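You operate a simulated robot arm through the tools that you are given. There is no shell and no other tool. Be economical: measure what you need, move in short steps, check, and stop when the job is done.

You run a simulated robot arm. Do the job below in one go: nothing can be reset, and whatever is moved stays where it is left.

JOB
Turn both heat dials to 0, then open the small blue lever to cool the press.
Fine: turn the time dial back to 0 too.

Only the result counts: the job must be done as asked and must still hold three seconds after the hand-in. Knocking over, shifting, dropping, spilling or breaking anything else fails it.

ROBOT AND FRAMES
A 6-joint arm with a two-finger parallel gripper, fixed in place. Base frame: the origin is at the foot of the arm, x ahead of it, y to its left, z up. Units: mm, degrees, N and s.
Its first joint turns from -66.0 to 66.0 degrees. Payload 2.45 kg.
The tool frame sits at the grasp point between the pads (the TCP): z along the fingers, y along the line on which they close. The tips reach 24 mm beyond it. The gripper opens to 68 mm. The fingers are 17 mm wide and 10 mm thick; the gripper's body (40 by 70 mm) begins 41 mm behind the TCP.
Orientation is told as [roll, pitch, yaw] about the base's x, y, z axes, in that order, counted from this pose: with the fingers straight down and closing along the base's y, the tool's x points along the base's -x, its y along +y and its z along -z.

CONTROLS
- The arm moves only by the tool send_rows. Its argument "rows" is a list of rows, each an object of numbers (a shift or turn left out is 0, a gripper value left out holds the last): "x", "y", "z": the shift along the base's x, y, z in mm; "wx", "wy", "wz": the turn, a rotation vector about the base's x, y, z in degrees; "claw": the closure in counts, from 0 (fully open) to 255 (shut). In form: [{"x": .., "y": .., "z": .., "wx": .., "wy": .., "wz": .., "claw": ..}, ...]. A call has 1 to 10 rows; each row is the pose to reach, as a shift and turn from the pose commanded when the call began. A row lasts 0.2 s, in which the tool goes at most 50 mm and 8.6 degrees; a call with a longer step from one row to the next is refused whole, and so is a gripper value outside its range. Where a pose cannot be reached the arm comes as near as it can. A force on the tool above 60 N (or 10 N above the force at the start of the call, whichever is more), or a blocked arm, ends the call early, and 0.2 s more pass. Each finger travels about 108 mm/s and halts on what it meets, pressing with about 36 N; the grip force reading is that of the motor and also rises with nothing between the fingers. The clock runs only during rows and for 0.2 s after the last one: add rows that repeat a pose to give the fingers time. The reply holds the time, the measured pose of the TCP, the force on the tool along the base axes, the opening and the grip force, in the units named above and with some noise.
- Cameras (640 x 400 px; columns grow to the right, rows downward): "scene" is fixed at [154.9, 402.5, 1469.3]; the picture's right is [-0.87, -0.49, 0.00], its down [-0.25, 0.45, -0.86] and it looks along [0.42, -0.75, -0.52] (base axes); focal length 214 px, centre (320, 200). "wrist" rides on the gripper at [84, 11, -75] in the tool frame; the picture's right is [-0.13, 0.99, 0.00], its down [-0.60, -0.08, -0.79] and it looks along [-0.79, -0.10, 0.61] (tool axes); focal length 251 px, centre (320, 200). There is no depth. A picture from a camera that has moved, and an enlarged one, comes with that camera's place and axes in the base frame and with its lens.
- grab_frame(camera): a new picture of that camera. It takes no simulated time.
- zoom(camera, box): a new picture of the part [left, top, right, bottom] of that camera's present view, enlarged. It takes no simulated time.
- job_done(): hands the job in; it is judged then, once.

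Work in short steps. Places have to be worked out from the pictures, the camera data and where the tool is seen: move nearer, look again, correct. Check each grasp and each placing, and mend what went wrong. You have 120 turns and 76 pictures in all, those below and enlarged ones among them. Open the gripper and draw the arm clear of the work before you hand the job in, unless the task says otherwise; then end with one line.

The tools are called after ">>>" as name(argument=value, ...) on one line, values as JSON. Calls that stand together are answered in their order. send_rows: Moves the arm, as the interface text tells. Its arguments: {"type":"object","properties":{"rows":{"type":"array","items":{"type":"object","properties":{"x":{"type":"number"},"y":{"type":"number"},"z":{"type":"number"},"wx":{"type":"number"},"wy":{"type":"number"},"wz":{"type":"number"},"claw":{"type":"number"}}}}},"required":["rows"]} The other tools are called the same way: grab_frame (camera) takes a picture; zoom (camera, box) takes an enlarged picture of a part of a camera's view; job_done () hands the job in.

At the start:

```text
clock: 0.0
ee_pos: [422.1, -107.2, 1443.0]
tool_rot: [0.1, -0.1, -0.1]
force: [-0.6, -0.1, 0.3]
grip_width: 68.2
finger_force: 0.0
```

scene: 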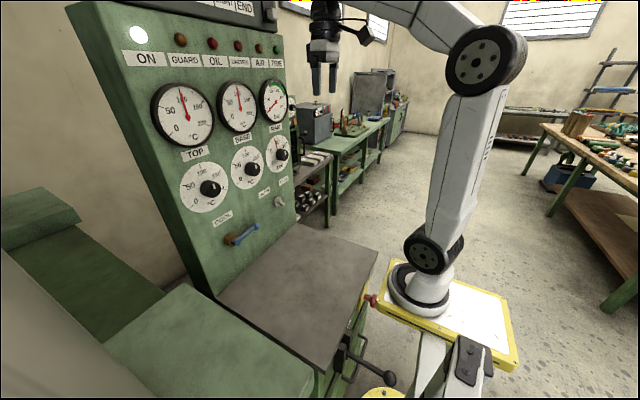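
wrist: 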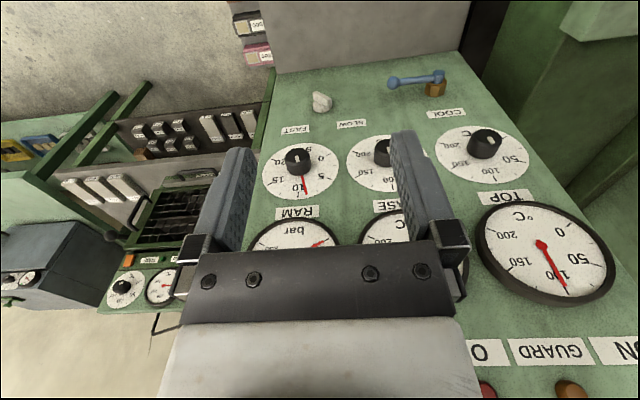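

I'll look closer at the panel to identify the dials and the lever.

>>> zoom(camera="scene", box=[160, 110, 320, 260])

>>> zoom(camera="wrist", box=[240, 50, 560, 250])

>>> zoom(camera="scene", box=[100, 0, 340, 150])

```text
2.67 times, centred on (240, 185) of scene
camera zoom: at [154.9, 402.5, 1469.3], right [-0.87, -0.49, 0.0], down [-0.25, 0.45, -0.86], along [0.42, -0.75, -0.52], focal length 572 px, centre (533, 240)
```

zoom: 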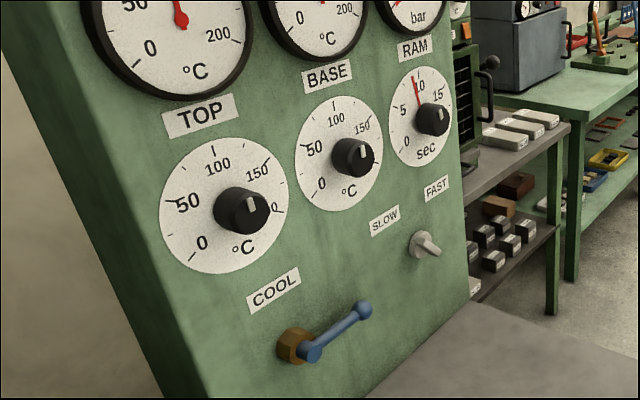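

```text
2.00 times, centred on (400, 150) of wrist
camera zoom: at [338.3, -95.2, 1517.3], right [0.13, 0.99, 0.0], down [0.6, -0.08, 0.79], along [0.79, -0.1, -0.61], focal length 503 px, centre (160, 300)
```

zoom: 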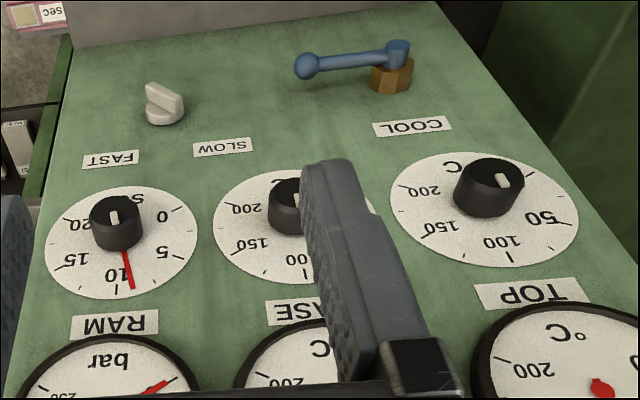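

```text
2.67 times, centred on (220, 75) of scene
camera zoom: at [154.9, 402.5, 1469.3], right [-0.87, -0.49, 0.0], down [-0.25, 0.45, -0.86], along [0.42, -0.75, -0.52], focal length 572 px, centre (587, 533)
```

zoom: 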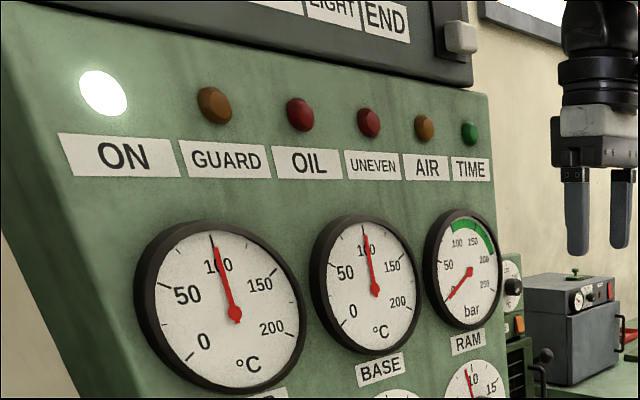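

The panel is roughly vertical at x≈640. TOP, BASE and SEC knobs are near y≈122, -27 and -167, z≈1211. The blue lever pivots near (605,102,1030) and points to -y. I'll tilt the tool so the wrist camera looks straight at the panel.

>>> send_rows(rows=[{"x": 0, "y": 10, "z": -30, "wy": -7.6}, {"x": 0, "y": 20, "z": -60, "wy": -15.2}, {"x": 0, "y": 40, "z": -90, "wy": -22.8}, {"x": 0, "y": 50, "z": -120, "wy": -30.4}, {"x": 0, "y": 70, "z": -150, "wy": -38}, {"x": 0, "y": 70, "z": -150, "wy": -38}])

>>> grab_frame(camera="wrist")

```text
clock: 1.4
ee_pos: [487.1, -49.1, 1285.1]
tool_rot: [0.1, -38.0, -0.1]
force: [-0.6, 0.3, 0.0]
grip_width: 68.1
finger_force: 0.1
out of reach, approached as far as the arm can: row 3, 4, 5, 6
```

```text
70 pictures are left
camera wrist: at [374.1, -37.4, 1292.6], right [0.1, 0.99, 0.08], down [-0.01, -0.08, 1.0], along [0.99, -0.1, 0.0], focal length 251 px, centre (320, 200)
```

wrist: 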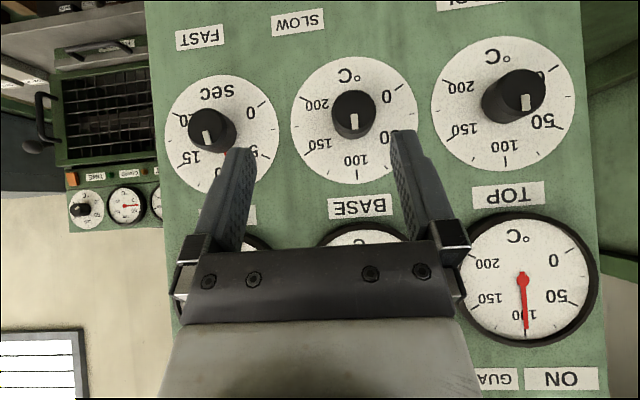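

Both heat knobs point to about 100, and time to about 10. The knob caps end at x≈608 and the panel face is at x≈642. I'll swing the tool horizontal in front of the TOP knob.

>>> send_rows(rows=[{"x": 15, "y": 25, "z": -10, "wy": -7.5}, {"x": 30, "y": 50, "z": -20, "wy": -15}, {"x": 40, "y": 75, "z": -30, "wy": -22.5}, {"x": 50, "y": 100, "z": -40, "wy": -30}, {"x": 55, "y": 125, "z": -50, "wy": -37.5}, {"x": 55, "y": 150, "z": -60, "wy": -45}, {"x": 55, "y": 170, "z": -70, "wy": -52}, {"x": 55, "y": 170, "z": -70, "wy": -52}])

>>> grab_frame(camera="wrist")

>>> grab_frame(camera="scene")

```text
clock: 3.2
ee_pos: [541.2, 119.1, 1215.0]
tool_rot: [75.7, -89.7, -76.3]
force: [-0.8, 0.8, 0.5]
grip_width: 68.0
finger_force: 0.1
out of reach, approached as far as the arm can: row 3, 4
```

```text
69 pictures are left
camera wrist: at [466.7, 132.7, 1130.2], right [0.01, 0.99, 0.13], down [-0.79, -0.07, 0.6], along [0.61, -0.11, 0.78], focal length 251 px, centre (320, 200)
```

wrist: 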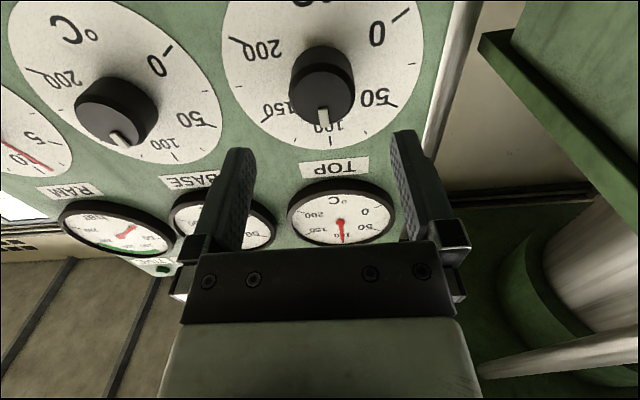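

```text
68 pictures are left
```

scene: 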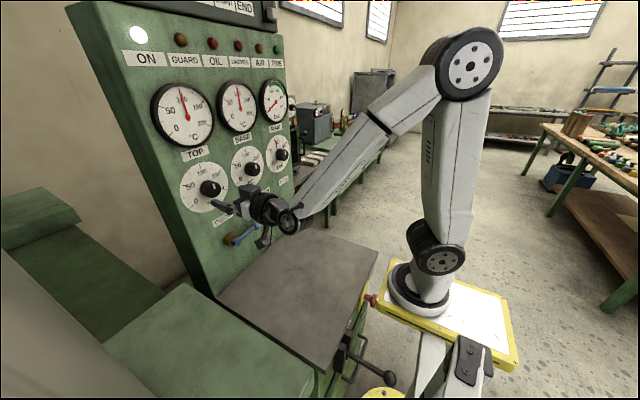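

The tool is horizontal. The TOP knob centre is about y≈123, z≈1214. I'll pre-rotate +60° about x so I have travel for the CCW turn toward 0.

>>> send_rows(rows=[{"y": 1, "wx": 8}, {"y": 2, "wx": 16}, {"y": 3, "wx": 24}, {"y": 4, "wx": 32}, {"y": 4, "wx": 40}, {"y": 4, "wx": 48}, {"y": 4, "wx": 56}, {"y": 4, "wx": 62}, {"y": 4, "wx": 62}])

>>> grab_frame(camera="wrist")

>>> zoom(camera="scene", box=[160, 110, 320, 260])

```text
clock: 5.2
ee_pos: [500.1, 155.4, 1381.8]
tool_rot: [85.2, -30.0, -88.9]
force: [0.3, 0.0, 0.0]
grip_width: 68.2
finger_force: 0.1
out of reach, approached as far as the arm can: row 2, 3, 4, 5, 6, 7, 8, 9
```

```text
67 pictures are left
camera wrist: at [424.6, 236.3, 1353.9], right [0.08, 0.38, 0.92], down [-0.79, -0.54, 0.29], along [0.61, -0.75, 0.26], focal length 251 px, centre (320, 200)
```

wrist: 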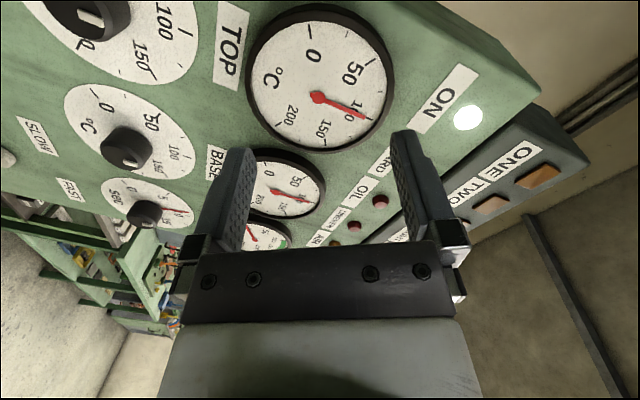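

```text
2.67 times, centred on (240, 185) of scene
camera zoom: at [154.8, 402.5, 1469.3], right [-0.87, -0.49, 0.0], down [-0.25, 0.45, -0.86], along [0.42, -0.75, -0.52], focal length 572 px, centre (533, 240)
```

zoom: 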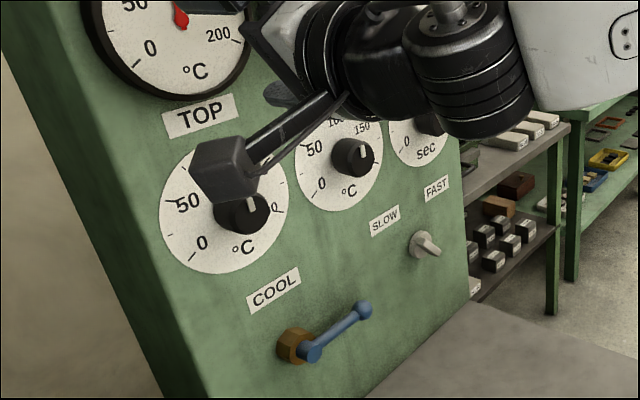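

That roll direction hit a limit at this close x. I'll return to roll 0 slightly further forward (x≈560) and check.

>>> send_rows(rows=[{"x": 5, "y": -4, "z": -20, "wx": -7.5}, {"x": 15, "y": -8, "z": -45, "wx": -15}, {"x": 25, "y": -12, "z": -70, "wx": -22.5}, {"x": 35, "y": -16, "z": -95, "wx": -30}, {"x": 45, "y": -20, "z": -115, "wx": -37.5}, {"x": 50, "y": -24, "z": -135, "wx": -45}, {"x": 55, "y": -28, "z": -155, "wx": -52.5}, {"x": 60, "y": -32, "z": -168, "wx": -60}, {"x": 60, "y": -32, "z": -168, "wx": -60}])

```text
clock: 7.2
ee_pos: [562.2, 123.5, 1214.7]
tool_rot: [-22.1, -89.2, 17.9]
force: [-0.5, -0.1, 0.5]
grip_width: 68.2
finger_force: 0.1
```

Back in front of the knob at x≈562. I'll test a positive roll of 30° here.

>>> send_rows(rows=[{"wx": 8}, {"wx": 16}, {"wx": 24}, {"wx": 32}, {"wx": 32}])

>>> grab_frame(camera="scene")

```text
clock: 8.4
ee_pos: [548.6, 159.4, 1280.2]
tool_rot: [83.8, -58.3, -88.2]
force: [0.3, 0.2, 0.1]
grip_width: 68.1
finger_force: 0.0
out of reach, approached as far as the arm can: row 3, 4, 5
```

```text
65 pictures are left
```

scene: 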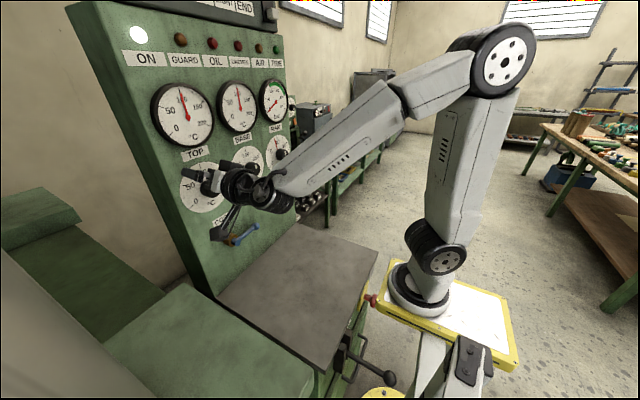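

J6 appears to limit positive roll. I'll go back and test negative roll, which is the turning direction.

>>> send_rows(rows=[{"x": 4, "y": -9, "z": -16, "wx": -8}, {"x": 7, "y": -18, "z": -32, "wx": -16}, {"x": 10, "y": -27, "z": -49, "wx": -24}, {"x": 13, "y": -36, "z": -66, "wx": -32}, {"x": 13, "y": -36, "z": -66, "wx": -40}, {"x": 13, "y": -36, "z": -66, "wx": -48}, {"x": 13, "y": -36, "z": -66, "wx": -56}, {"x": 13, "y": -36, "z": -66, "wx": -64}, {"x": 13, "y": -36, "z": -66, "wx": -72}, {"x": 13, "y": -36, "z": -66, "wx": -72}])

```text
clock: 10.6
ee_pos: [563.9, 122.2, 1215.0]
tool_rot: [-93.3, -49.7, 88.7]
force: [0.9, 0.0, -0.3]
grip_width: 68.0
finger_force: 0.1
```

Negative roll works. I'll keep testing down to about -118°.

>>> send_rows(rows=[{"wx": -8}, {"wx": -16}, {"wx": -24}, {"wx": -32}, {"wx": -40}, {"wx": -48}, {"wx": -56}, {"wx": -64}, {"wx": -72}, {"wx": -78}])

>>> grab_frame(camera="wrist")

```text
clock: 12.8
ee_pos: [563.3, 122.0, 1214.5]
tool_rot: [-94.8, 28.3, 89.0]
force: [0.1, -0.5, 1.5]
grip_width: 68.4
finger_force: 0.0
```

```text
64 pictures are left
camera wrist: at [487.7, 42.2, 1239.3], right [0.08, -0.36, -0.93], down [-0.79, 0.55, -0.27], along [0.61, 0.75, -0.24], focal length 251 px, centre (320, 200)
```

wrist: 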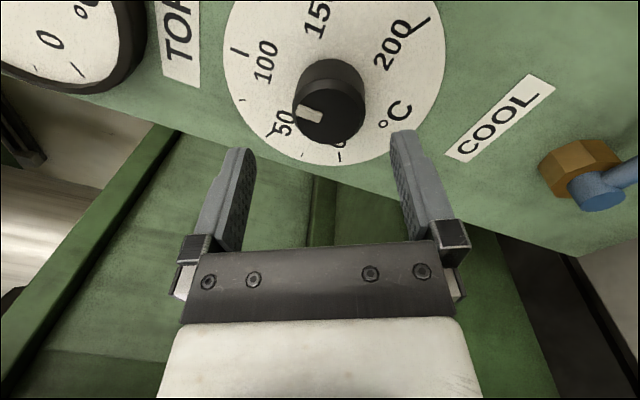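

Range is fine. I'll zoom in to read the TOP pointer's exact angle and knob centre.

>>> zoom(camera="wrist", box=[200, 0, 480, 175])

```text
2.29 times, centred on (340, 88) of wrist
camera zoom: at [487.7, 42.2, 1239.3], right [0.08, -0.36, -0.93], down [-0.79, 0.55, -0.27], along [0.61, 0.75, -0.24], focal length 575 px, centre (274, 457)
```

zoom: 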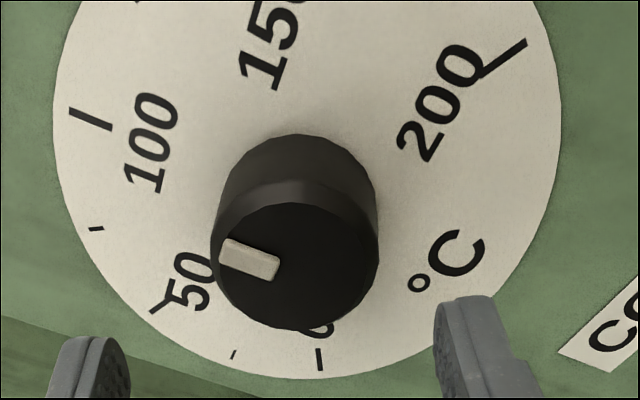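

The TOP dial centre is (y≈121, z≈1213), with 0 at 120° CCW from up. The pointer is at about 13° CCW (~90°C), so it needs about -107° more. I'll roll back to ~0 before grasping.

>>> send_rows(rows=[{"wx": 8.5}, {"wx": 17}, {"wx": 25.5}, {"wx": 34}, {"wx": 42.5}, {"wx": 51}, {"wx": 59.5}, {"wx": 68}, {"wx": 76.5}, {"y": -1, "z": -1, "wx": 85}])

>>> send_rows(rows=[{"wx": 8.5}, {"wx": 17}, {"wx": 25.5}, {"wx": 34}, {"x": 15, "wx": 34}, {"x": 30, "wx": 34}, {"x": 47, "wx": 34}, {"x": 47, "wx": 34}])

>>> grab_frame(camera="wrist")

```text
clock: 15.0
ee_pos: [563.1, 121.1, 1213.8]
tool_rot: [-93.0, -57.0, 88.5]
force: [0.5, 0.2, 0.7]
grip_width: 67.9
finger_force: 0.2
```

```text
clock: 16.8
ee_pos: [609.6, 122.1, 1215.5]
tool_rot: [40.9, -88.7, -45.1]
force: [0.8, -0.3, 0.3]
grip_width: 67.9
finger_force: 0.1
```

```text
62 pictures are left
camera wrist: at [534.7, 140.1, 1130.3], right [0.08, 0.99, 0.14], down [-0.79, -0.03, 0.62], along [0.61, -0.16, 0.78], focal length 251 px, centre (320, 200)
```

wrist: 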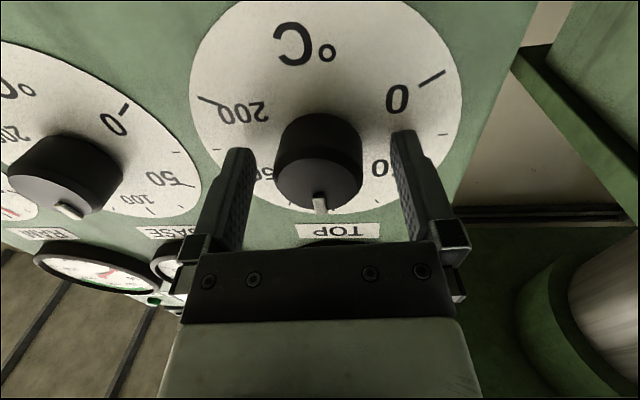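

The knob is centred between the fingers. I'll close on it.

>>> send_rows(rows=[{"claw": 255}, {"claw": 255}, {"claw": 255}])

```text
clock: 17.6
ee_pos: [610.5, 121.5, 1213.5]
tool_rot: [41.6, -88.8, -45.8]
force: [2.6, -6.0, -1.3]
grip_width: 42.6
finger_force: 44.5
```

The knob is gripped at 42.6 mm. I'll turn it CCW in steps and watch the forces.

>>> send_rows(rows=[{"wx": -6}, {"wx": -12}, {"wx": -18}, {"wx": -24}, {"wx": -30}, {"wx": -36}, {"wx": -42}, {"wx": -48}, {"wx": -54}, {"wx": -60}])

>>> grab_frame(camera="wrist")

>>> zoom(camera="scene", box=[160, 110, 320, 260])

```text
clock: 19.8
ee_pos: [610.2, 119.6, 1213.6]
tool_rot: [-93.8, -30.8, 88.8]
force: [-12.2, -22.4, -3.7]
grip_width: 42.6
finger_force: 44.7
```

```text
61 pictures are left
camera wrist: at [534.4, 57.9, 1156.2], right [0.08, 0.62, -0.78], down [-0.79, 0.52, 0.33], along [0.61, 0.59, 0.52], focal length 251 px, centre (320, 200)
```

wrist: 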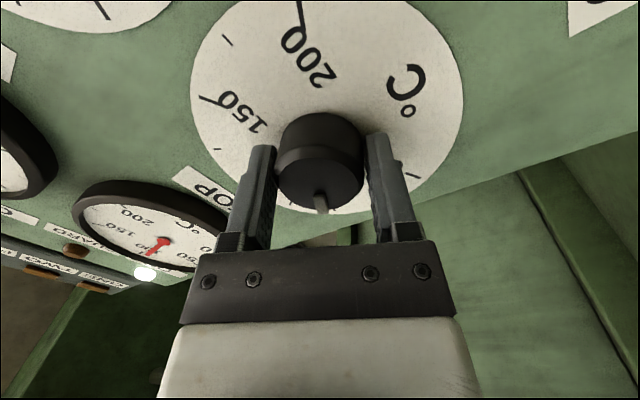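

```text
2.67 times, centred on (240, 185) of scene
camera zoom: at [154.5, 401.7, 1469.6], right [-0.87, -0.49, 0.0], down [-0.25, 0.45, -0.86], along [0.42, -0.75, -0.52], focal length 572 px, centre (533, 240)
```

zoom: 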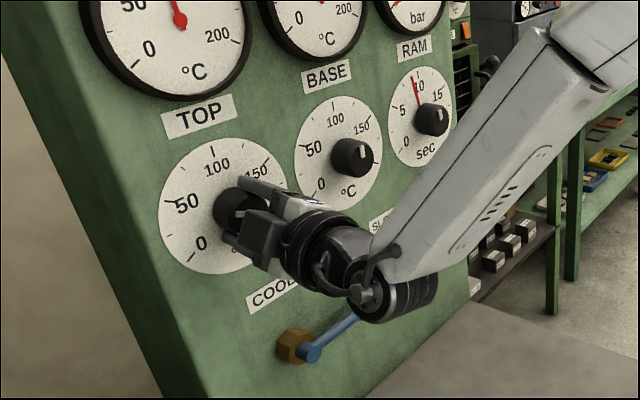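

The knob follows the gripper. I'll continue about 45° more, easing y slightly to relieve the side force.

>>> send_rows(rows=[{"y": 1, "wx": -6}, {"y": 1.5, "wx": -12}, {"y": 1.5, "wx": -18}, {"y": 1.5, "wx": -24}, {"y": 1.5, "wx": -30}, {"y": 1.5, "wx": -36}, {"y": 1.5, "wx": -42}, {"y": 1.5, "wx": -46}, {"y": 1.5, "wx": -46}])

>>> zoom(camera="wrist", box=[180, 0, 460, 230])

```text
clock: 21.8
ee_pos: [610.7, 118.9, 1214.9]
tool_rot: [-94.5, 15.0, 88.6]
force: [-11.1, -28.2, -0.2]
grip_width: 42.6
finger_force: 45.3
```

```text
1.74 times, centred on (320, 115) of wrist
camera zoom: at [534.2, 36.6, 1219.0], right [0.07, -0.13, -0.99], down [-0.78, 0.61, -0.14], along [0.62, 0.78, -0.06], focal length 437 px, centre (320, 348)
```

zoom: 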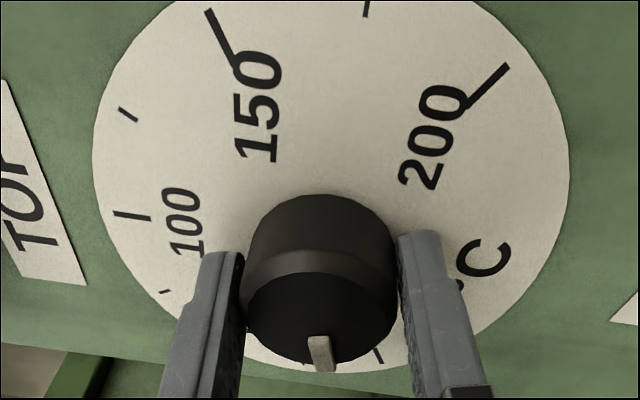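

The pointer seems to be at about 103–106° and 0 is at 120°. I'll turn 14° more and look again.

>>> send_rows(rows=[{"y": 1, "wx": -5}, {"y": 2, "wx": -10}, {"y": 2, "wx": -14}, {"y": 2, "wx": -14}])

>>> zoom(camera="wrist", box=[180, 0, 460, 230])

```text
clock: 22.8
ee_pos: [610.1, 120.2, 1214.9]
tool_rot: [-94.6, 28.9, 88.4]
force: [-9.2, -32.1, 1.0]
grip_width: 42.4
finger_force: 44.6
```

```text
1.74 times, centred on (320, 115) of wrist
camera zoom: at [534.2, 41.3, 1238.9], right [0.07, -0.37, -0.93], down [-0.78, 0.56, -0.28], along [0.62, 0.74, -0.25], focal length 437 px, centre (320, 348)
```

zoom: 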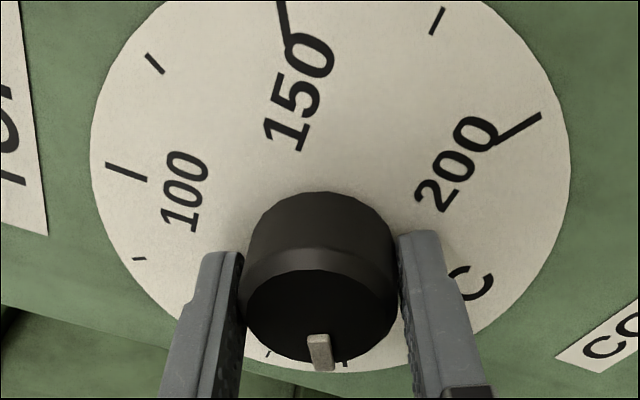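

The pointer is aligned with the tool axis and roll is about -119°, so TOP is close to 0. I'll relieve the side force, open and back off to read it.

>>> send_rows(rows=[{"y": -4}, {"y": -4, "claw": 0}, {"y": -4, "claw": 0}, {"x": -20, "y": -4}, {"x": -48, "y": -4}, {"x": -48, "y": -4}])

>>> zoom(camera="wrist", box=[200, 0, 480, 175])

>>> zoom(camera="scene", box=[160, 110, 320, 260])

```text
clock: 24.2
ee_pos: [562.6, 121.1, 1213.8]
tool_rot: [-94.7, 29.1, 89.0]
force: [-0.2, 0.2, 0.0]
grip_width: 68.2
finger_force: 0.0
```

```text
2.29 times, centred on (340, 88) of wrist
camera zoom: at [486.5, 41.5, 1239.5], right [0.08, -0.37, -0.93], down [-0.79, 0.55, -0.28], along [0.61, 0.75, -0.25], focal length 575 px, centre (274, 457)
```

zoom: 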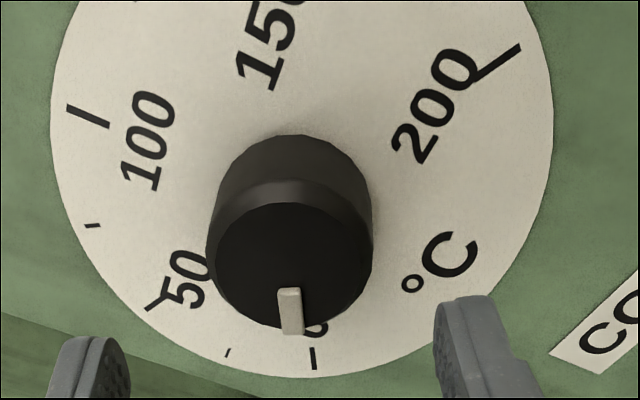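

```text
2.67 times, centred on (240, 185) of scene
camera zoom: at [154.8, 402.5, 1469.3], right [-0.87, -0.49, 0.0], down [-0.25, 0.45, -0.86], along [0.42, -0.75, -0.52], focal length 572 px, centre (533, 240)
```

zoom: 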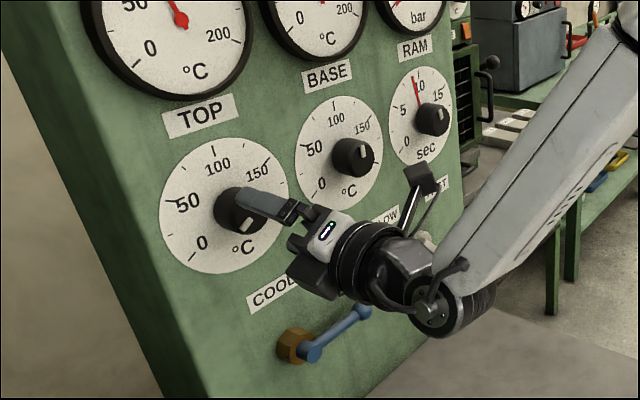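

TOP looks close to 0, maybe a few degrees short. I'll take a tight scene zoom for a second measurement.

>>> zoom(camera="scene", box=[195, 150, 243, 180])

>>> zoom(camera="wrist", box=[280, 75, 376, 165])

```text
13.33 times, centred on (219, 165) of scene
camera zoom: at [154.8, 402.5, 1469.3], right [-0.87, -0.49, 0.0], down [-0.25, 0.45, -0.86], along [0.42, -0.75, -0.52], focal length 2860 px, centre (1667, 667)
```

zoom: 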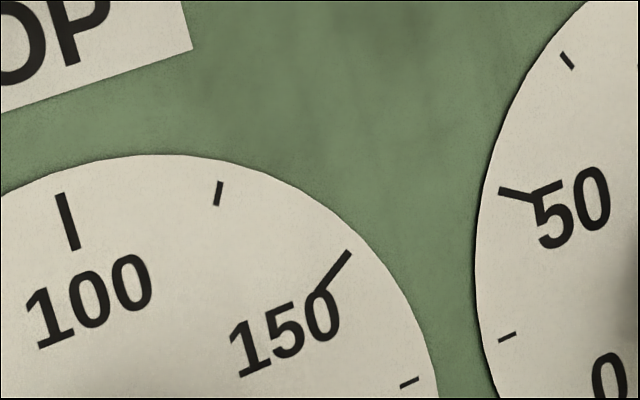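

```text
4.44 times, centred on (328, 120) of wrist
camera zoom: at [486.5, 41.5, 1239.5], right [0.08, -0.37, -0.93], down [-0.79, 0.55, -0.28], along [0.61, 0.75, -0.25], focal length 1118 px, centre (284, 556)
```

zoom: 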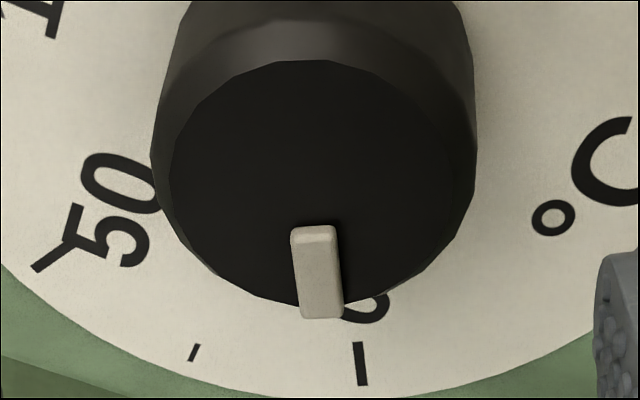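

Precise back-projection gives the mark at about 117.7° and the 0 tick at 120°. I'll regrasp and nudge it about 2.5° further.

>>> send_rows(rows=[{"x": 25}, {"x": 48}, {"x": 48, "claw": 255}, {"x": 48, "claw": 255}, {"x": 48, "wx": -1.2}, {"x": 48, "wx": -2.5}, {"x": 48, "wx": -2.5}, {"x": 48, "wx": -2.5, "claw": 0}, {"x": 20, "wx": -2.5}, {"x": 0, "wx": -2.5}])

>>> zoom(camera="wrist", box=[280, 75, 376, 165])

```text
clock: 26.4
ee_pos: [562.1, 120.2, 1215.2]
tool_rot: [-94.8, 31.7, 89.0]
force: [0.0, 0.1, 0.2]
grip_width: 68.2
finger_force: 0.1
```

```text
4.44 times, centred on (328, 120) of wrist
camera zoom: at [487.4, 42.2, 1243.5], right [0.08, -0.41, -0.91], down [-0.79, 0.53, -0.31], along [0.61, 0.74, -0.28], focal length 1118 px, centre (284, 556)
```

zoom: 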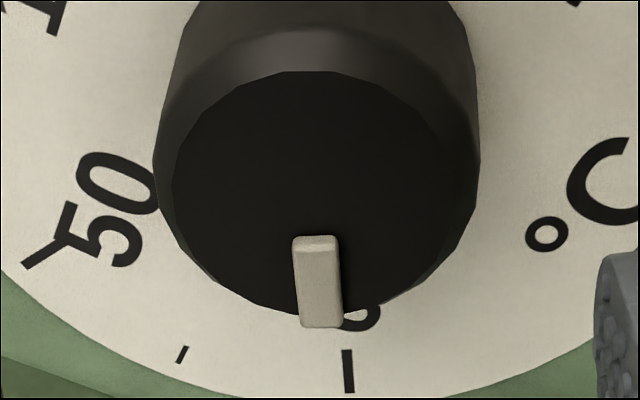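

TOP now reads 0 to within about 0.5°. Next I'll go to the BASE knob (y≈-22), rolling back to 0.

>>> send_rows(rows=[{"y": -14, "wx": 8.5}, {"y": -28, "wx": 17}, {"y": -42, "wx": 25.5}, {"y": -56, "wx": 34}, {"y": -70, "wx": 42.5}, {"y": -84, "wx": 51}, {"y": -98, "wx": 59.5}, {"y": -112, "wx": 68}, {"y": -126, "wx": 76.5}, {"y": -143, "z": -1, "wx": 85}])

>>> send_rows(rows=[{"wx": 8.5}, {"wx": 17}, {"wx": 25.5}, {"wx": 34}, {"wx": 36}, {"wx": 36}])

>>> grab_frame(camera="wrist")

```text
clock: 28.6
ee_pos: [557.9, 23.7, 1220.4]
tool_rot: [-92.7, -53.6, 87.2]
force: [0.2, 0.0, 0.1]
grip_width: 67.8
finger_force: 0.0
out of reach, approached as far as the arm can: row 6, 7, 8, 9, 10
```

```text
clock: 30.0
ee_pos: [557.3, 24.5, 1221.4]
tool_rot: [-37.5, -89.0, 32.9]
force: [0.1, -0.3, 0.4]
grip_width: 68.3
finger_force: 0.1
out of reach, approached as far as the arm can: row 1
```

```text
52 pictures are left
camera wrist: at [482.8, 42.2, 1137.0], right [0.08, 0.99, 0.12], down [-0.79, -0.01, 0.62], along [0.61, -0.14, 0.78], focal length 251 px, centre (320, 200)
```

wrist: 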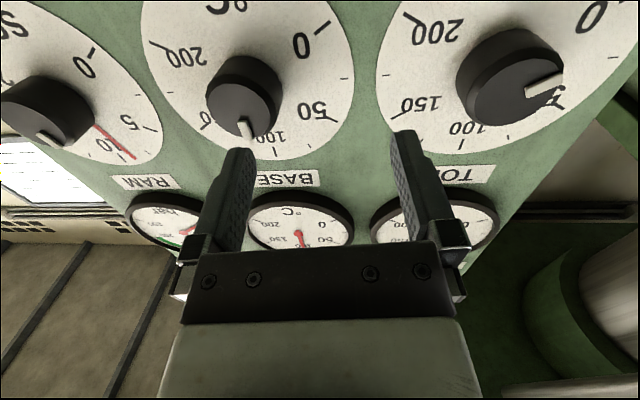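

The minimum reach is tighter straight ahead. I'll move forward to x≈577 (tips still clear of the knobs) and then over to BASE.

>>> send_rows(rows=[{"x": 20, "y": 0, "z": -3}, {"x": 20, "y": -20, "z": -6}, {"x": 20, "y": -46, "z": -8}, {"x": 20, "y": -46, "z": -8}])

>>> grab_frame(camera="wrist")

```text
clock: 31.0
ee_pos: [577.6, 28.2, 1218.5]
tool_rot: [-40.4, -89.0, 35.9]
force: [-0.4, -0.3, 0.1]
grip_width: 68.0
finger_force: 0.1
out of reach, approached as far as the arm can: row 2, 3, 4
```

```text
51 pictures are left
camera wrist: at [502.9, 44.0, 1134.3], right [0.08, 0.99, 0.12], down [-0.79, -0.01, 0.62], along [0.61, -0.14, 0.78], focal length 251 px, centre (320, 200)
```

wrist: 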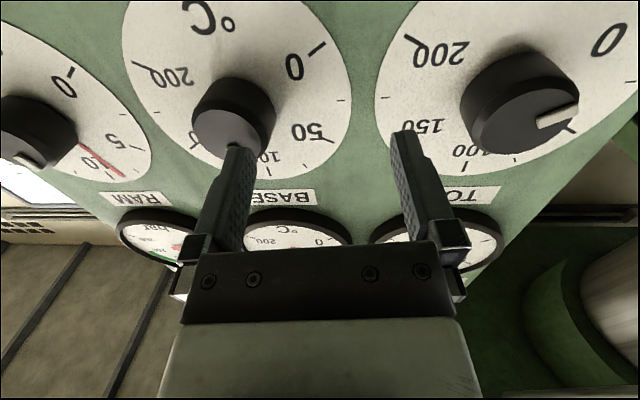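

The arm is stuck near y≈28 with this wrist configuration. I'll back out the way I came in, raising the tool pitch to -38° on the right side, and re-enter from y<0.

>>> send_rows(rows=[{"x": -8, "y": 0, "z": 10, "wy": 7.5}, {"x": -20, "y": -5, "z": 20, "wy": 15}, {"x": -35, "y": -15, "z": 30, "wy": 22.5}, {"x": -50, "y": -30, "z": 40, "wy": 30}, {"x": -65, "y": -45, "z": 50, "wy": 37.5}, {"x": -75, "y": -60, "z": 60, "wy": 45}, {"x": -85, "y": -78, "z": 70, "wy": 52}, {"x": -85, "y": -78, "z": 70, "wy": 52}])

>>> grab_frame(camera="scene")

```text
clock: 32.8
ee_pos: [492.4, -61.0, 1288.3]
tool_rot: [-10.3, -36.3, 4.5]
force: [0.7, 3.7, -0.5]
grip_width: 67.9
finger_force: 0.0
out of reach, approached as far as the arm can: row 4, 5
```

```text
50 pictures are left
```

scene: 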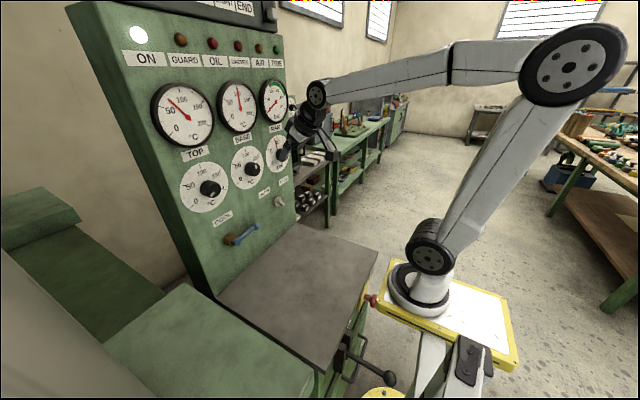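

Now on the y<0 side. I'll re-enter horizontally toward BASE from here.

>>> send_rows(rows=[{"x": 10, "y": 3, "z": -10, "wy": -7}, {"x": 20, "y": 6, "z": -20, "wy": -14}, {"x": 35, "y": 9, "z": -30, "wy": -21}, {"x": 50, "y": 12, "z": -40, "wy": -28}, {"x": 65, "y": 15, "z": -50, "wy": -35}, {"x": 78, "y": 18, "z": -60, "wy": -42}, {"x": 85, "y": 21, "z": -70, "wy": -49}, {"x": 85, "y": 21, "z": -75, "wy": -54}, {"x": 85, "y": 21, "z": -75, "wy": -54}])

>>> grab_frame(camera="wrist")

>>> grab_frame(camera="scene")

```text
clock: 34.8
ee_pos: [579.2, -29.4, 1212.1]
tool_rot: [-157.0, -88.6, 152.7]
force: [0.7, 0.2, -0.7]
grip_width: 67.9
finger_force: 0.1
```

```text
49 pictures are left
camera wrist: at [506.7, -12.6, 1125.9], right [0.07, 0.99, 0.12], down [-0.81, -0.01, 0.59], along [0.58, -0.14, 0.8], focal length 251 px, centre (320, 200)
```

wrist: 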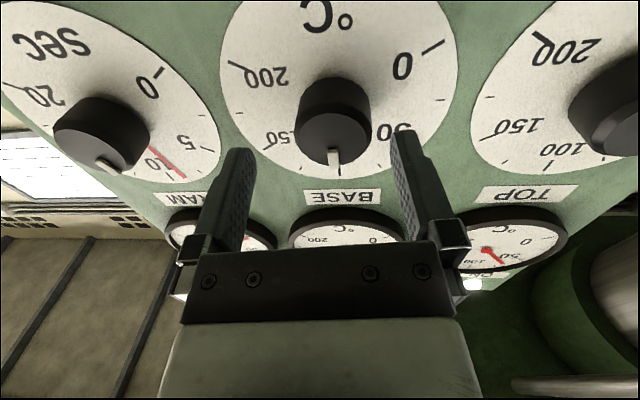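

```text
48 pictures are left
```

scene: 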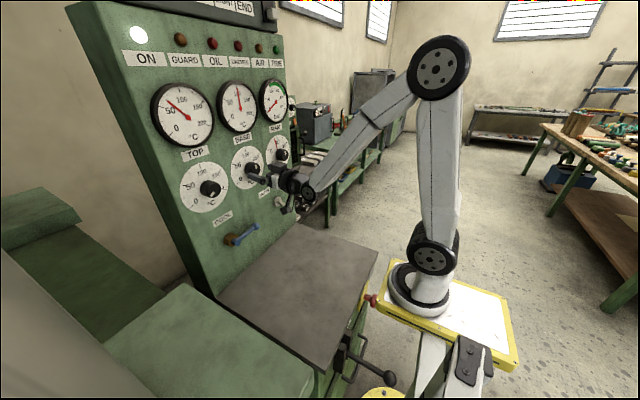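

The BASE knob centre is about (-23.5, 1214). I'll align and test the roll range to -120° before grasping.

>>> send_rows(rows=[{"y": 6, "z": 1.5, "wx": -8}, {"y": 6, "z": 1.5, "wx": -16}, {"y": 6, "z": 1.5, "wx": -24}, {"y": 6, "z": 1.5, "wx": -32}, {"y": 6, "z": 1.5, "wx": -40}, {"y": 6, "z": 1.5, "wx": -48}, {"y": 6, "z": 1.5, "wx": -56}, {"y": 6, "z": 1.5, "wx": -64}, {"y": 6, "z": 1.5, "wx": -72}, {"y": 6, "z": 1.5, "wx": -80}])

>>> send_rows(rows=[{"wx": -8}, {"wx": -16}, {"wx": -24}, {"wx": -32}, {"wx": -40}, {"wx": -40}])

>>> zoom(camera="wrist", box=[180, 0, 460, 230])

```text
clock: 37.0
ee_pos: [579.3, -22.9, 1215.2]
tool_rot: [-94.6, -9.2, 91.2]
force: [0.1, -0.2, -0.6]
grip_width: 68.0
finger_force: 0.0
```

```text
clock: 38.4
ee_pos: [578.1, -22.0, 1214.2]
tool_rot: [-93.6, 30.7, 91.4]
force: [0.4, 0.9, -0.2]
grip_width: 68.0
finger_force: 0.0
```

```text
1.74 times, centred on (320, 115) of wrist
camera zoom: at [506.8, -103.9, 1243.4], right [0.07, -0.39, -0.92], down [-0.81, 0.51, -0.28], along [0.58, 0.76, -0.28], focal length 437 px, centre (320, 348)
```

zoom: 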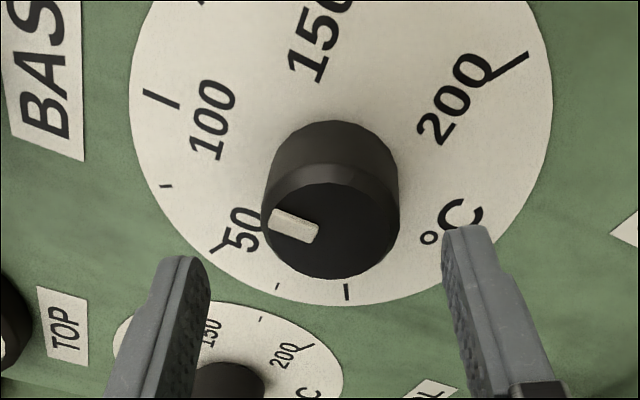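

Roll range is good. I'll roll back +120° and grasp BASE.

>>> send_rows(rows=[{"wx": 8.5}, {"wx": 17}, {"wx": 25.5}, {"wx": 34}, {"wx": 42.5}, {"wx": 51}, {"wx": 59.5}, {"wx": 68}, {"wx": 76.5}, {"wx": 85}])

>>> send_rows(rows=[{"wx": 8.5}, {"wx": 17}, {"wx": 25.5}, {"wx": 34}, {"x": 15, "wx": 36}, {"x": 32, "wx": 36}, {"x": 32, "wx": 36}, {"x": 32, "wx": 36, "claw": 255}, {"x": 32, "wx": 36, "claw": 255}, {"x": 32, "wx": 36, "claw": 255}])

>>> grab_frame(camera="wrist")

```text
clock: 40.6
ee_pos: [579.5, -21.9, 1214.3]
tool_rot: [-95.9, -54.6, 92.0]
force: [0.8, 0.1, -0.5]
grip_width: 68.1
finger_force: 0.1
```

```text
clock: 42.8
ee_pos: [610.9, -24.2, 1214.5]
tool_rot: [156.6, -88.7, -161.1]
force: [2.5, -12.6, 0.6]
grip_width: 42.6
finger_force: 44.9
```

```text
46 pictures are left
camera wrist: at [538.6, -5.9, 1128.3], right [0.07, 0.99, 0.14], down [-0.81, -0.02, 0.59], along [0.58, -0.15, 0.8], focal length 251 px, centre (320, 200)
```

wrist: 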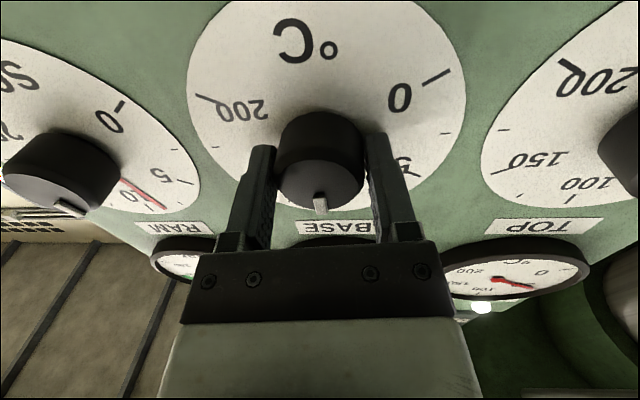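

Gripped. I'll relieve y by -1.5 and turn -78°, then -42°.

>>> send_rows(rows=[{"y": -1.5, "wx": -6}, {"y": -1.5, "wx": -14}, {"y": -1.5, "wx": -22}, {"y": -1.5, "wx": -30}, {"y": -1.5, "wx": -38}, {"y": -1.5, "wx": -46}, {"y": -1.5, "wx": -54}, {"y": -1.5, "wx": -62}, {"y": -1.5, "wx": -70}, {"y": -1.5, "wx": -78}])

>>> send_rows(rows=[{"wx": -8}, {"wx": -16}, {"wx": -24}, {"wx": -32}, {"wx": -38}, {"wx": -42}, {"wx": -42}])

>>> zoom(camera="wrist", box=[180, 0, 460, 230])

```text
clock: 45.0
ee_pos: [611.3, -24.3, 1213.1]
tool_rot: [-94.5, -12.2, 91.0]
force: [-12.0, -13.8, 1.4]
grip_width: 42.6
finger_force: 45.1
```

```text
clock: 46.6
ee_pos: [610.0, -25.1, 1214.5]
tool_rot: [-93.7, 29.4, 91.2]
force: [-12.5, -20.2, -0.1]
grip_width: 42.7
finger_force: 44.7
```

```text
1.74 times, centred on (320, 115) of wrist
camera zoom: at [538.2, -107.0, 1241.4], right [0.07, -0.37, -0.92], down [-0.81, 0.52, -0.27], along [0.59, 0.77, -0.27], focal length 437 px, centre (320, 348)
```

zoom: 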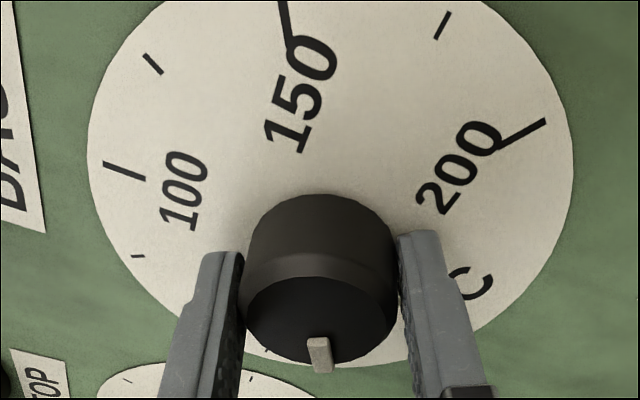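

This matches the TOP view just before its last nudge (roll -119.4°). I'll add -2°, relax y, release and back off to check.

>>> send_rows(rows=[{"y": -0.7, "wx": -1.2}, {"y": -1.2, "wx": -2.3}, {"y": -1.2, "wx": -2.3}, {"y": -1.2, "wx": -2.3, "claw": 0}, {"y": -1.2, "wx": -2.3}, {"x": -16, "wx": -2.3}, {"x": -32, "wx": -2.3}, {"x": -32, "wx": -2.3}])

>>> zoom(camera="wrist", box=[280, 75, 376, 165])

```text
clock: 48.4
ee_pos: [580.3, -23.6, 1215.4]
tool_rot: [-93.6, 31.9, 91.5]
force: [-0.3, 0.1, 0.6]
grip_width: 67.8
finger_force: 0.1
```

```text
4.44 times, centred on (328, 120) of wrist
camera zoom: at [507.1, -104.5, 1245.2], right [0.07, -0.41, -0.91], down [-0.81, 0.51, -0.29], along [0.58, 0.76, -0.3], focal length 1118 px, centre (284, 556)
```

zoom: 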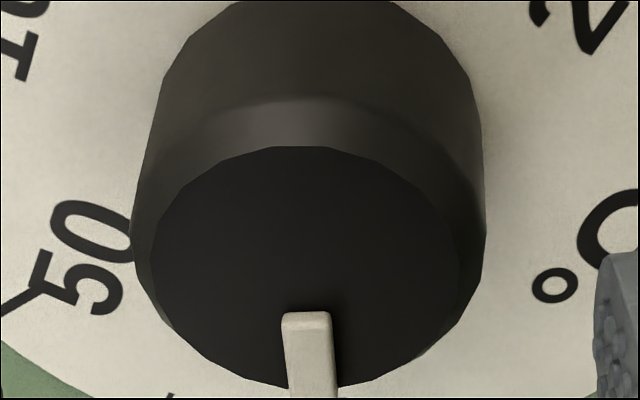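

>>> zoom(camera="wrist", box=[280, 105, 376, 195])

```text
4.44 times, centred on (328, 150) of wrist
camera zoom: at [507.1, -104.5, 1245.2], right [0.07, -0.41, -0.91], down [-0.81, 0.51, -0.29], along [0.58, 0.76, -0.3], focal length 1118 px, centre (284, 422)
```

zoom: 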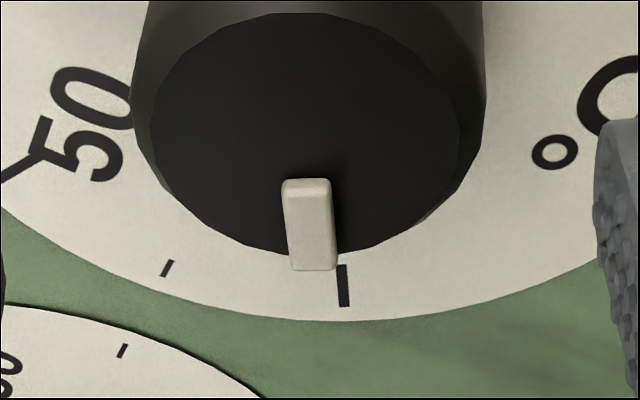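

BASE reads 0 (mark 120.5°, tick 120.7°). Now the time dial: I'll roll back and translate about -143 in y.

>>> send_rows(rows=[{"x": -3, "y": -14, "wx": 8.5}, {"x": -5, "y": -28, "wx": 17}, {"x": -5, "y": -42, "wx": 25.5}, {"x": -5, "y": -56, "wx": 34}, {"x": -5, "y": -70, "wx": 42.5}, {"x": -5, "y": -84, "wx": 51}, {"x": -5, "y": -98, "wx": 59.5}, {"x": -5, "y": -112, "wx": 68}, {"x": -5, "y": -126, "wx": 76.5}, {"x": -5, "y": -143, "z": -1, "wx": 85}])

>>> grab_frame(camera="wrist")

```text
clock: 50.6
ee_pos: [573.4, -167.7, 1212.6]
tool_rot: [-96.0, -53.2, 92.0]
force: [-0.4, -0.1, 0.1]
grip_width: 68.0
finger_force: 0.2
```

```text
42 pictures are left
camera wrist: at [501.4, -204.9, 1134.1], right [0.07, 0.87, -0.49], down [-0.81, 0.34, 0.48], along [0.58, 0.36, 0.73], focal length 251 px, centre (320, 200)
```

wrist: 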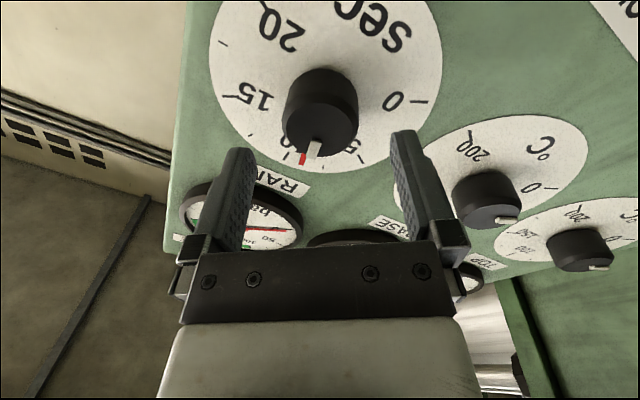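

>>> zoom(camera="wrist", box=[200, 0, 456, 180])

```text
2.22 times, centred on (328, 90) of wrist
camera zoom: at [501.4, -204.9, 1134.1], right [0.07, 0.87, -0.49], down [-0.81, 0.34, 0.48], along [0.58, 0.36, 0.73], focal length 559 px, centre (302, 444)
```

zoom: 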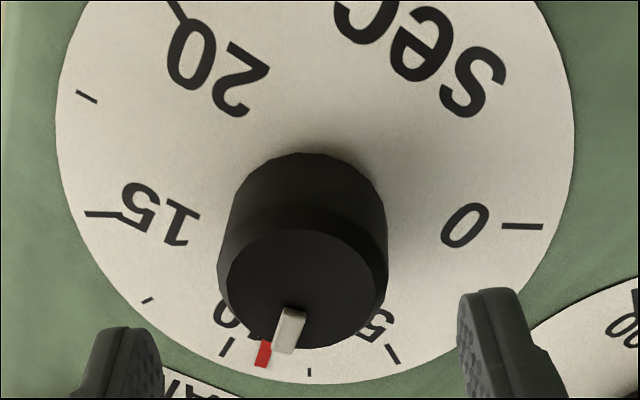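

The time pointer is at ~12–15° CCW (about 9 s), so it needs about -106°. The centre is about (-168, 1215). I'll roll to ~0, advance and grip.

>>> send_rows(rows=[{"z": 1, "wx": 8.5}, {"z": 2, "wx": 17}, {"z": 2, "wx": 25.5}, {"z": 2, "wx": 34}, {"x": 15, "z": 2, "wx": 34}, {"x": 36, "z": 2, "wx": 34}, {"x": 36, "z": 2, "wx": 34}])

>>> grab_frame(camera="wrist")

```text
clock: 52.2
ee_pos: [609.4, -167.8, 1215.2]
tool_rot: [-116.2, -86.9, 111.8]
force: [0.1, 0.2, -0.2]
grip_width: 68.0
finger_force: 0.1
```

```text
40 pictures are left
camera wrist: at [537.5, -154.2, 1128.2], right [0.07, 0.99, 0.08], down [-0.81, 0.01, 0.59], along [0.58, -0.11, 0.81], focal length 251 px, centre (320, 200)
```

wrist: 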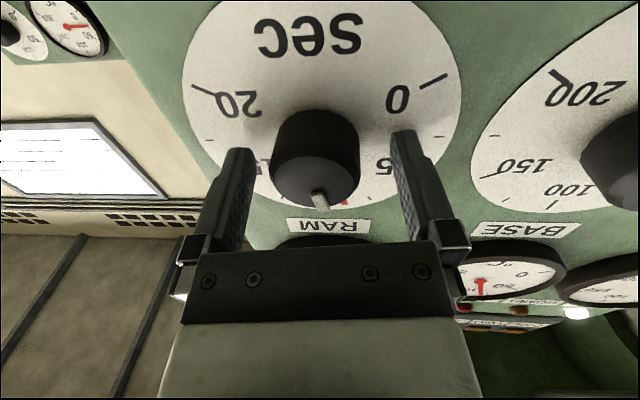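

The knob sits slightly to -y, so I'll shift y by -1.5 and grip. Then I'll turn -78°.

>>> send_rows(rows=[{"y": -1.5}, {"y": -1.5, "claw": 255}, {"y": -1.5, "claw": 255}, {"y": -1.5, "claw": 255}])

>>> send_rows(rows=[{"wx": -6}, {"wx": -14}, {"wx": -22}, {"wx": -30}, {"wx": -38}, {"wx": -46}, {"wx": -54}, {"wx": -62}, {"wx": -70}, {"wx": -78}])

>>> grab_frame(camera="wrist")

```text
clock: 53.2
ee_pos: [609.9, -168.6, 1214.3]
tool_rot: [-116.1, -86.8, 111.8]
force: [0.6, -4.1, 0.8]
grip_width: 42.9
finger_force: 44.6
```

```text
clock: 55.4
ee_pos: [610.1, -168.8, 1213.0]
tool_rot: [-94.3, -8.9, 91.0]
force: [-1.7, -9.3, -9.7]
grip_width: 42.9
finger_force: 44.9
```

```text
39 pictures are left
camera wrist: at [537.3, -250.4, 1184.0], right [0.07, 0.28, -0.96], down [-0.81, 0.58, 0.11], along [0.59, 0.76, 0.27], focal length 251 px, centre (320, 200)
```

wrist: 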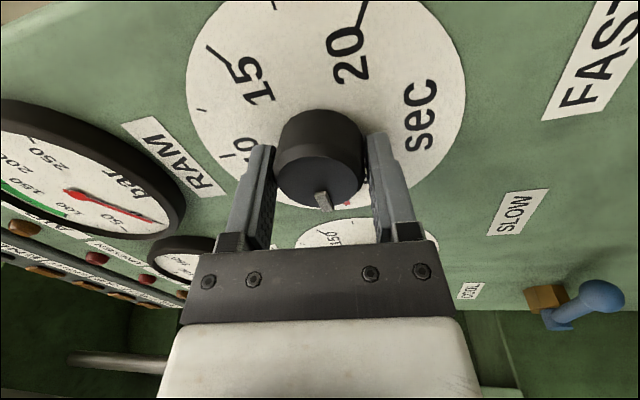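

The knob follows and the red hand moves with it. I'll continue -27°, then check.

>>> send_rows(rows=[{"wx": -7}, {"wx": -14}, {"wx": -21}, {"wx": -27}, {"wx": -27}])

>>> zoom(camera="wrist", box=[180, 0, 460, 230])

```text
clock: 56.6
ee_pos: [609.5, -170.1, 1214.0]
tool_rot: [-93.8, 18.0, 91.2]
force: [-4.9, -11.8, -12.7]
grip_width: 42.9
finger_force: 44.8
```

```text
1.74 times, centred on (320, 115) of wrist
camera zoom: at [537.5, -255.3, 1224.3], right [0.07, -0.18, -0.98], down [-0.81, 0.57, -0.16], along [0.58, 0.8, -0.11], focal length 437 px, centre (320, 348)
```

zoom: 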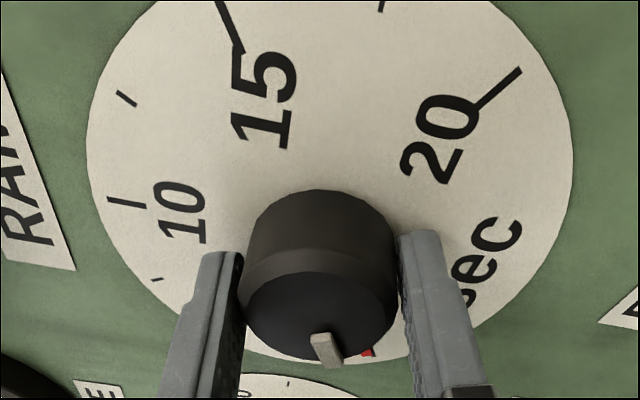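

The red hand appears to be right at the 0 tick. I'll release and back off for a precise reading.

>>> send_rows(rows=[{"y": -0.5}, {"y": -0.5, "claw": 0}, {"claw": 0}, {"x": -16}, {"x": -36}, {"x": -36}])

>>> zoom(camera="wrist", box=[280, 90, 376, 180])

>>> zoom(camera="wrist", box=[200, 0, 456, 180])

```text
clock: 58.0
ee_pos: [574.8, -168.8, 1215.6]
tool_rot: [-93.7, 17.9, 91.2]
force: [0.5, -0.8, 0.2]
grip_width: 67.9
finger_force: 0.2
```

```text
4.44 times, centred on (328, 135) of wrist
camera zoom: at [501.8, -254.4, 1225.4], right [0.07, -0.18, -0.98], down [-0.81, 0.56, -0.16], along [0.58, 0.81, -0.11], focal length 1118 px, centre (284, 489)
```

zoom: 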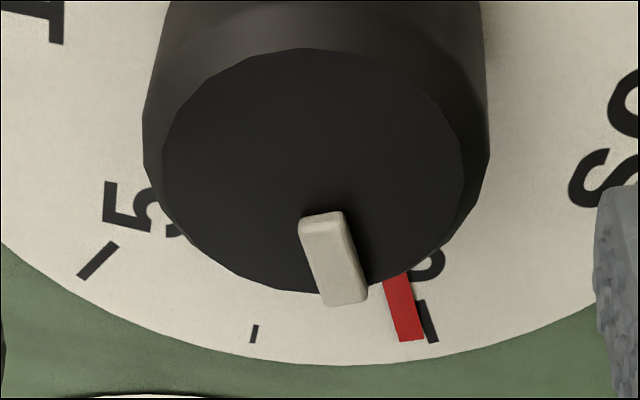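

```text
2.22 times, centred on (328, 90) of wrist
camera zoom: at [501.8, -254.4, 1225.4], right [0.07, -0.18, -0.98], down [-0.81, 0.56, -0.16], along [0.58, 0.81, -0.11], focal length 559 px, centre (302, 444)
```

zoom: 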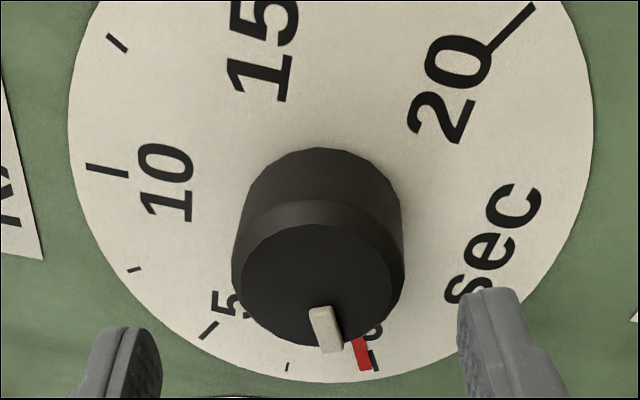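

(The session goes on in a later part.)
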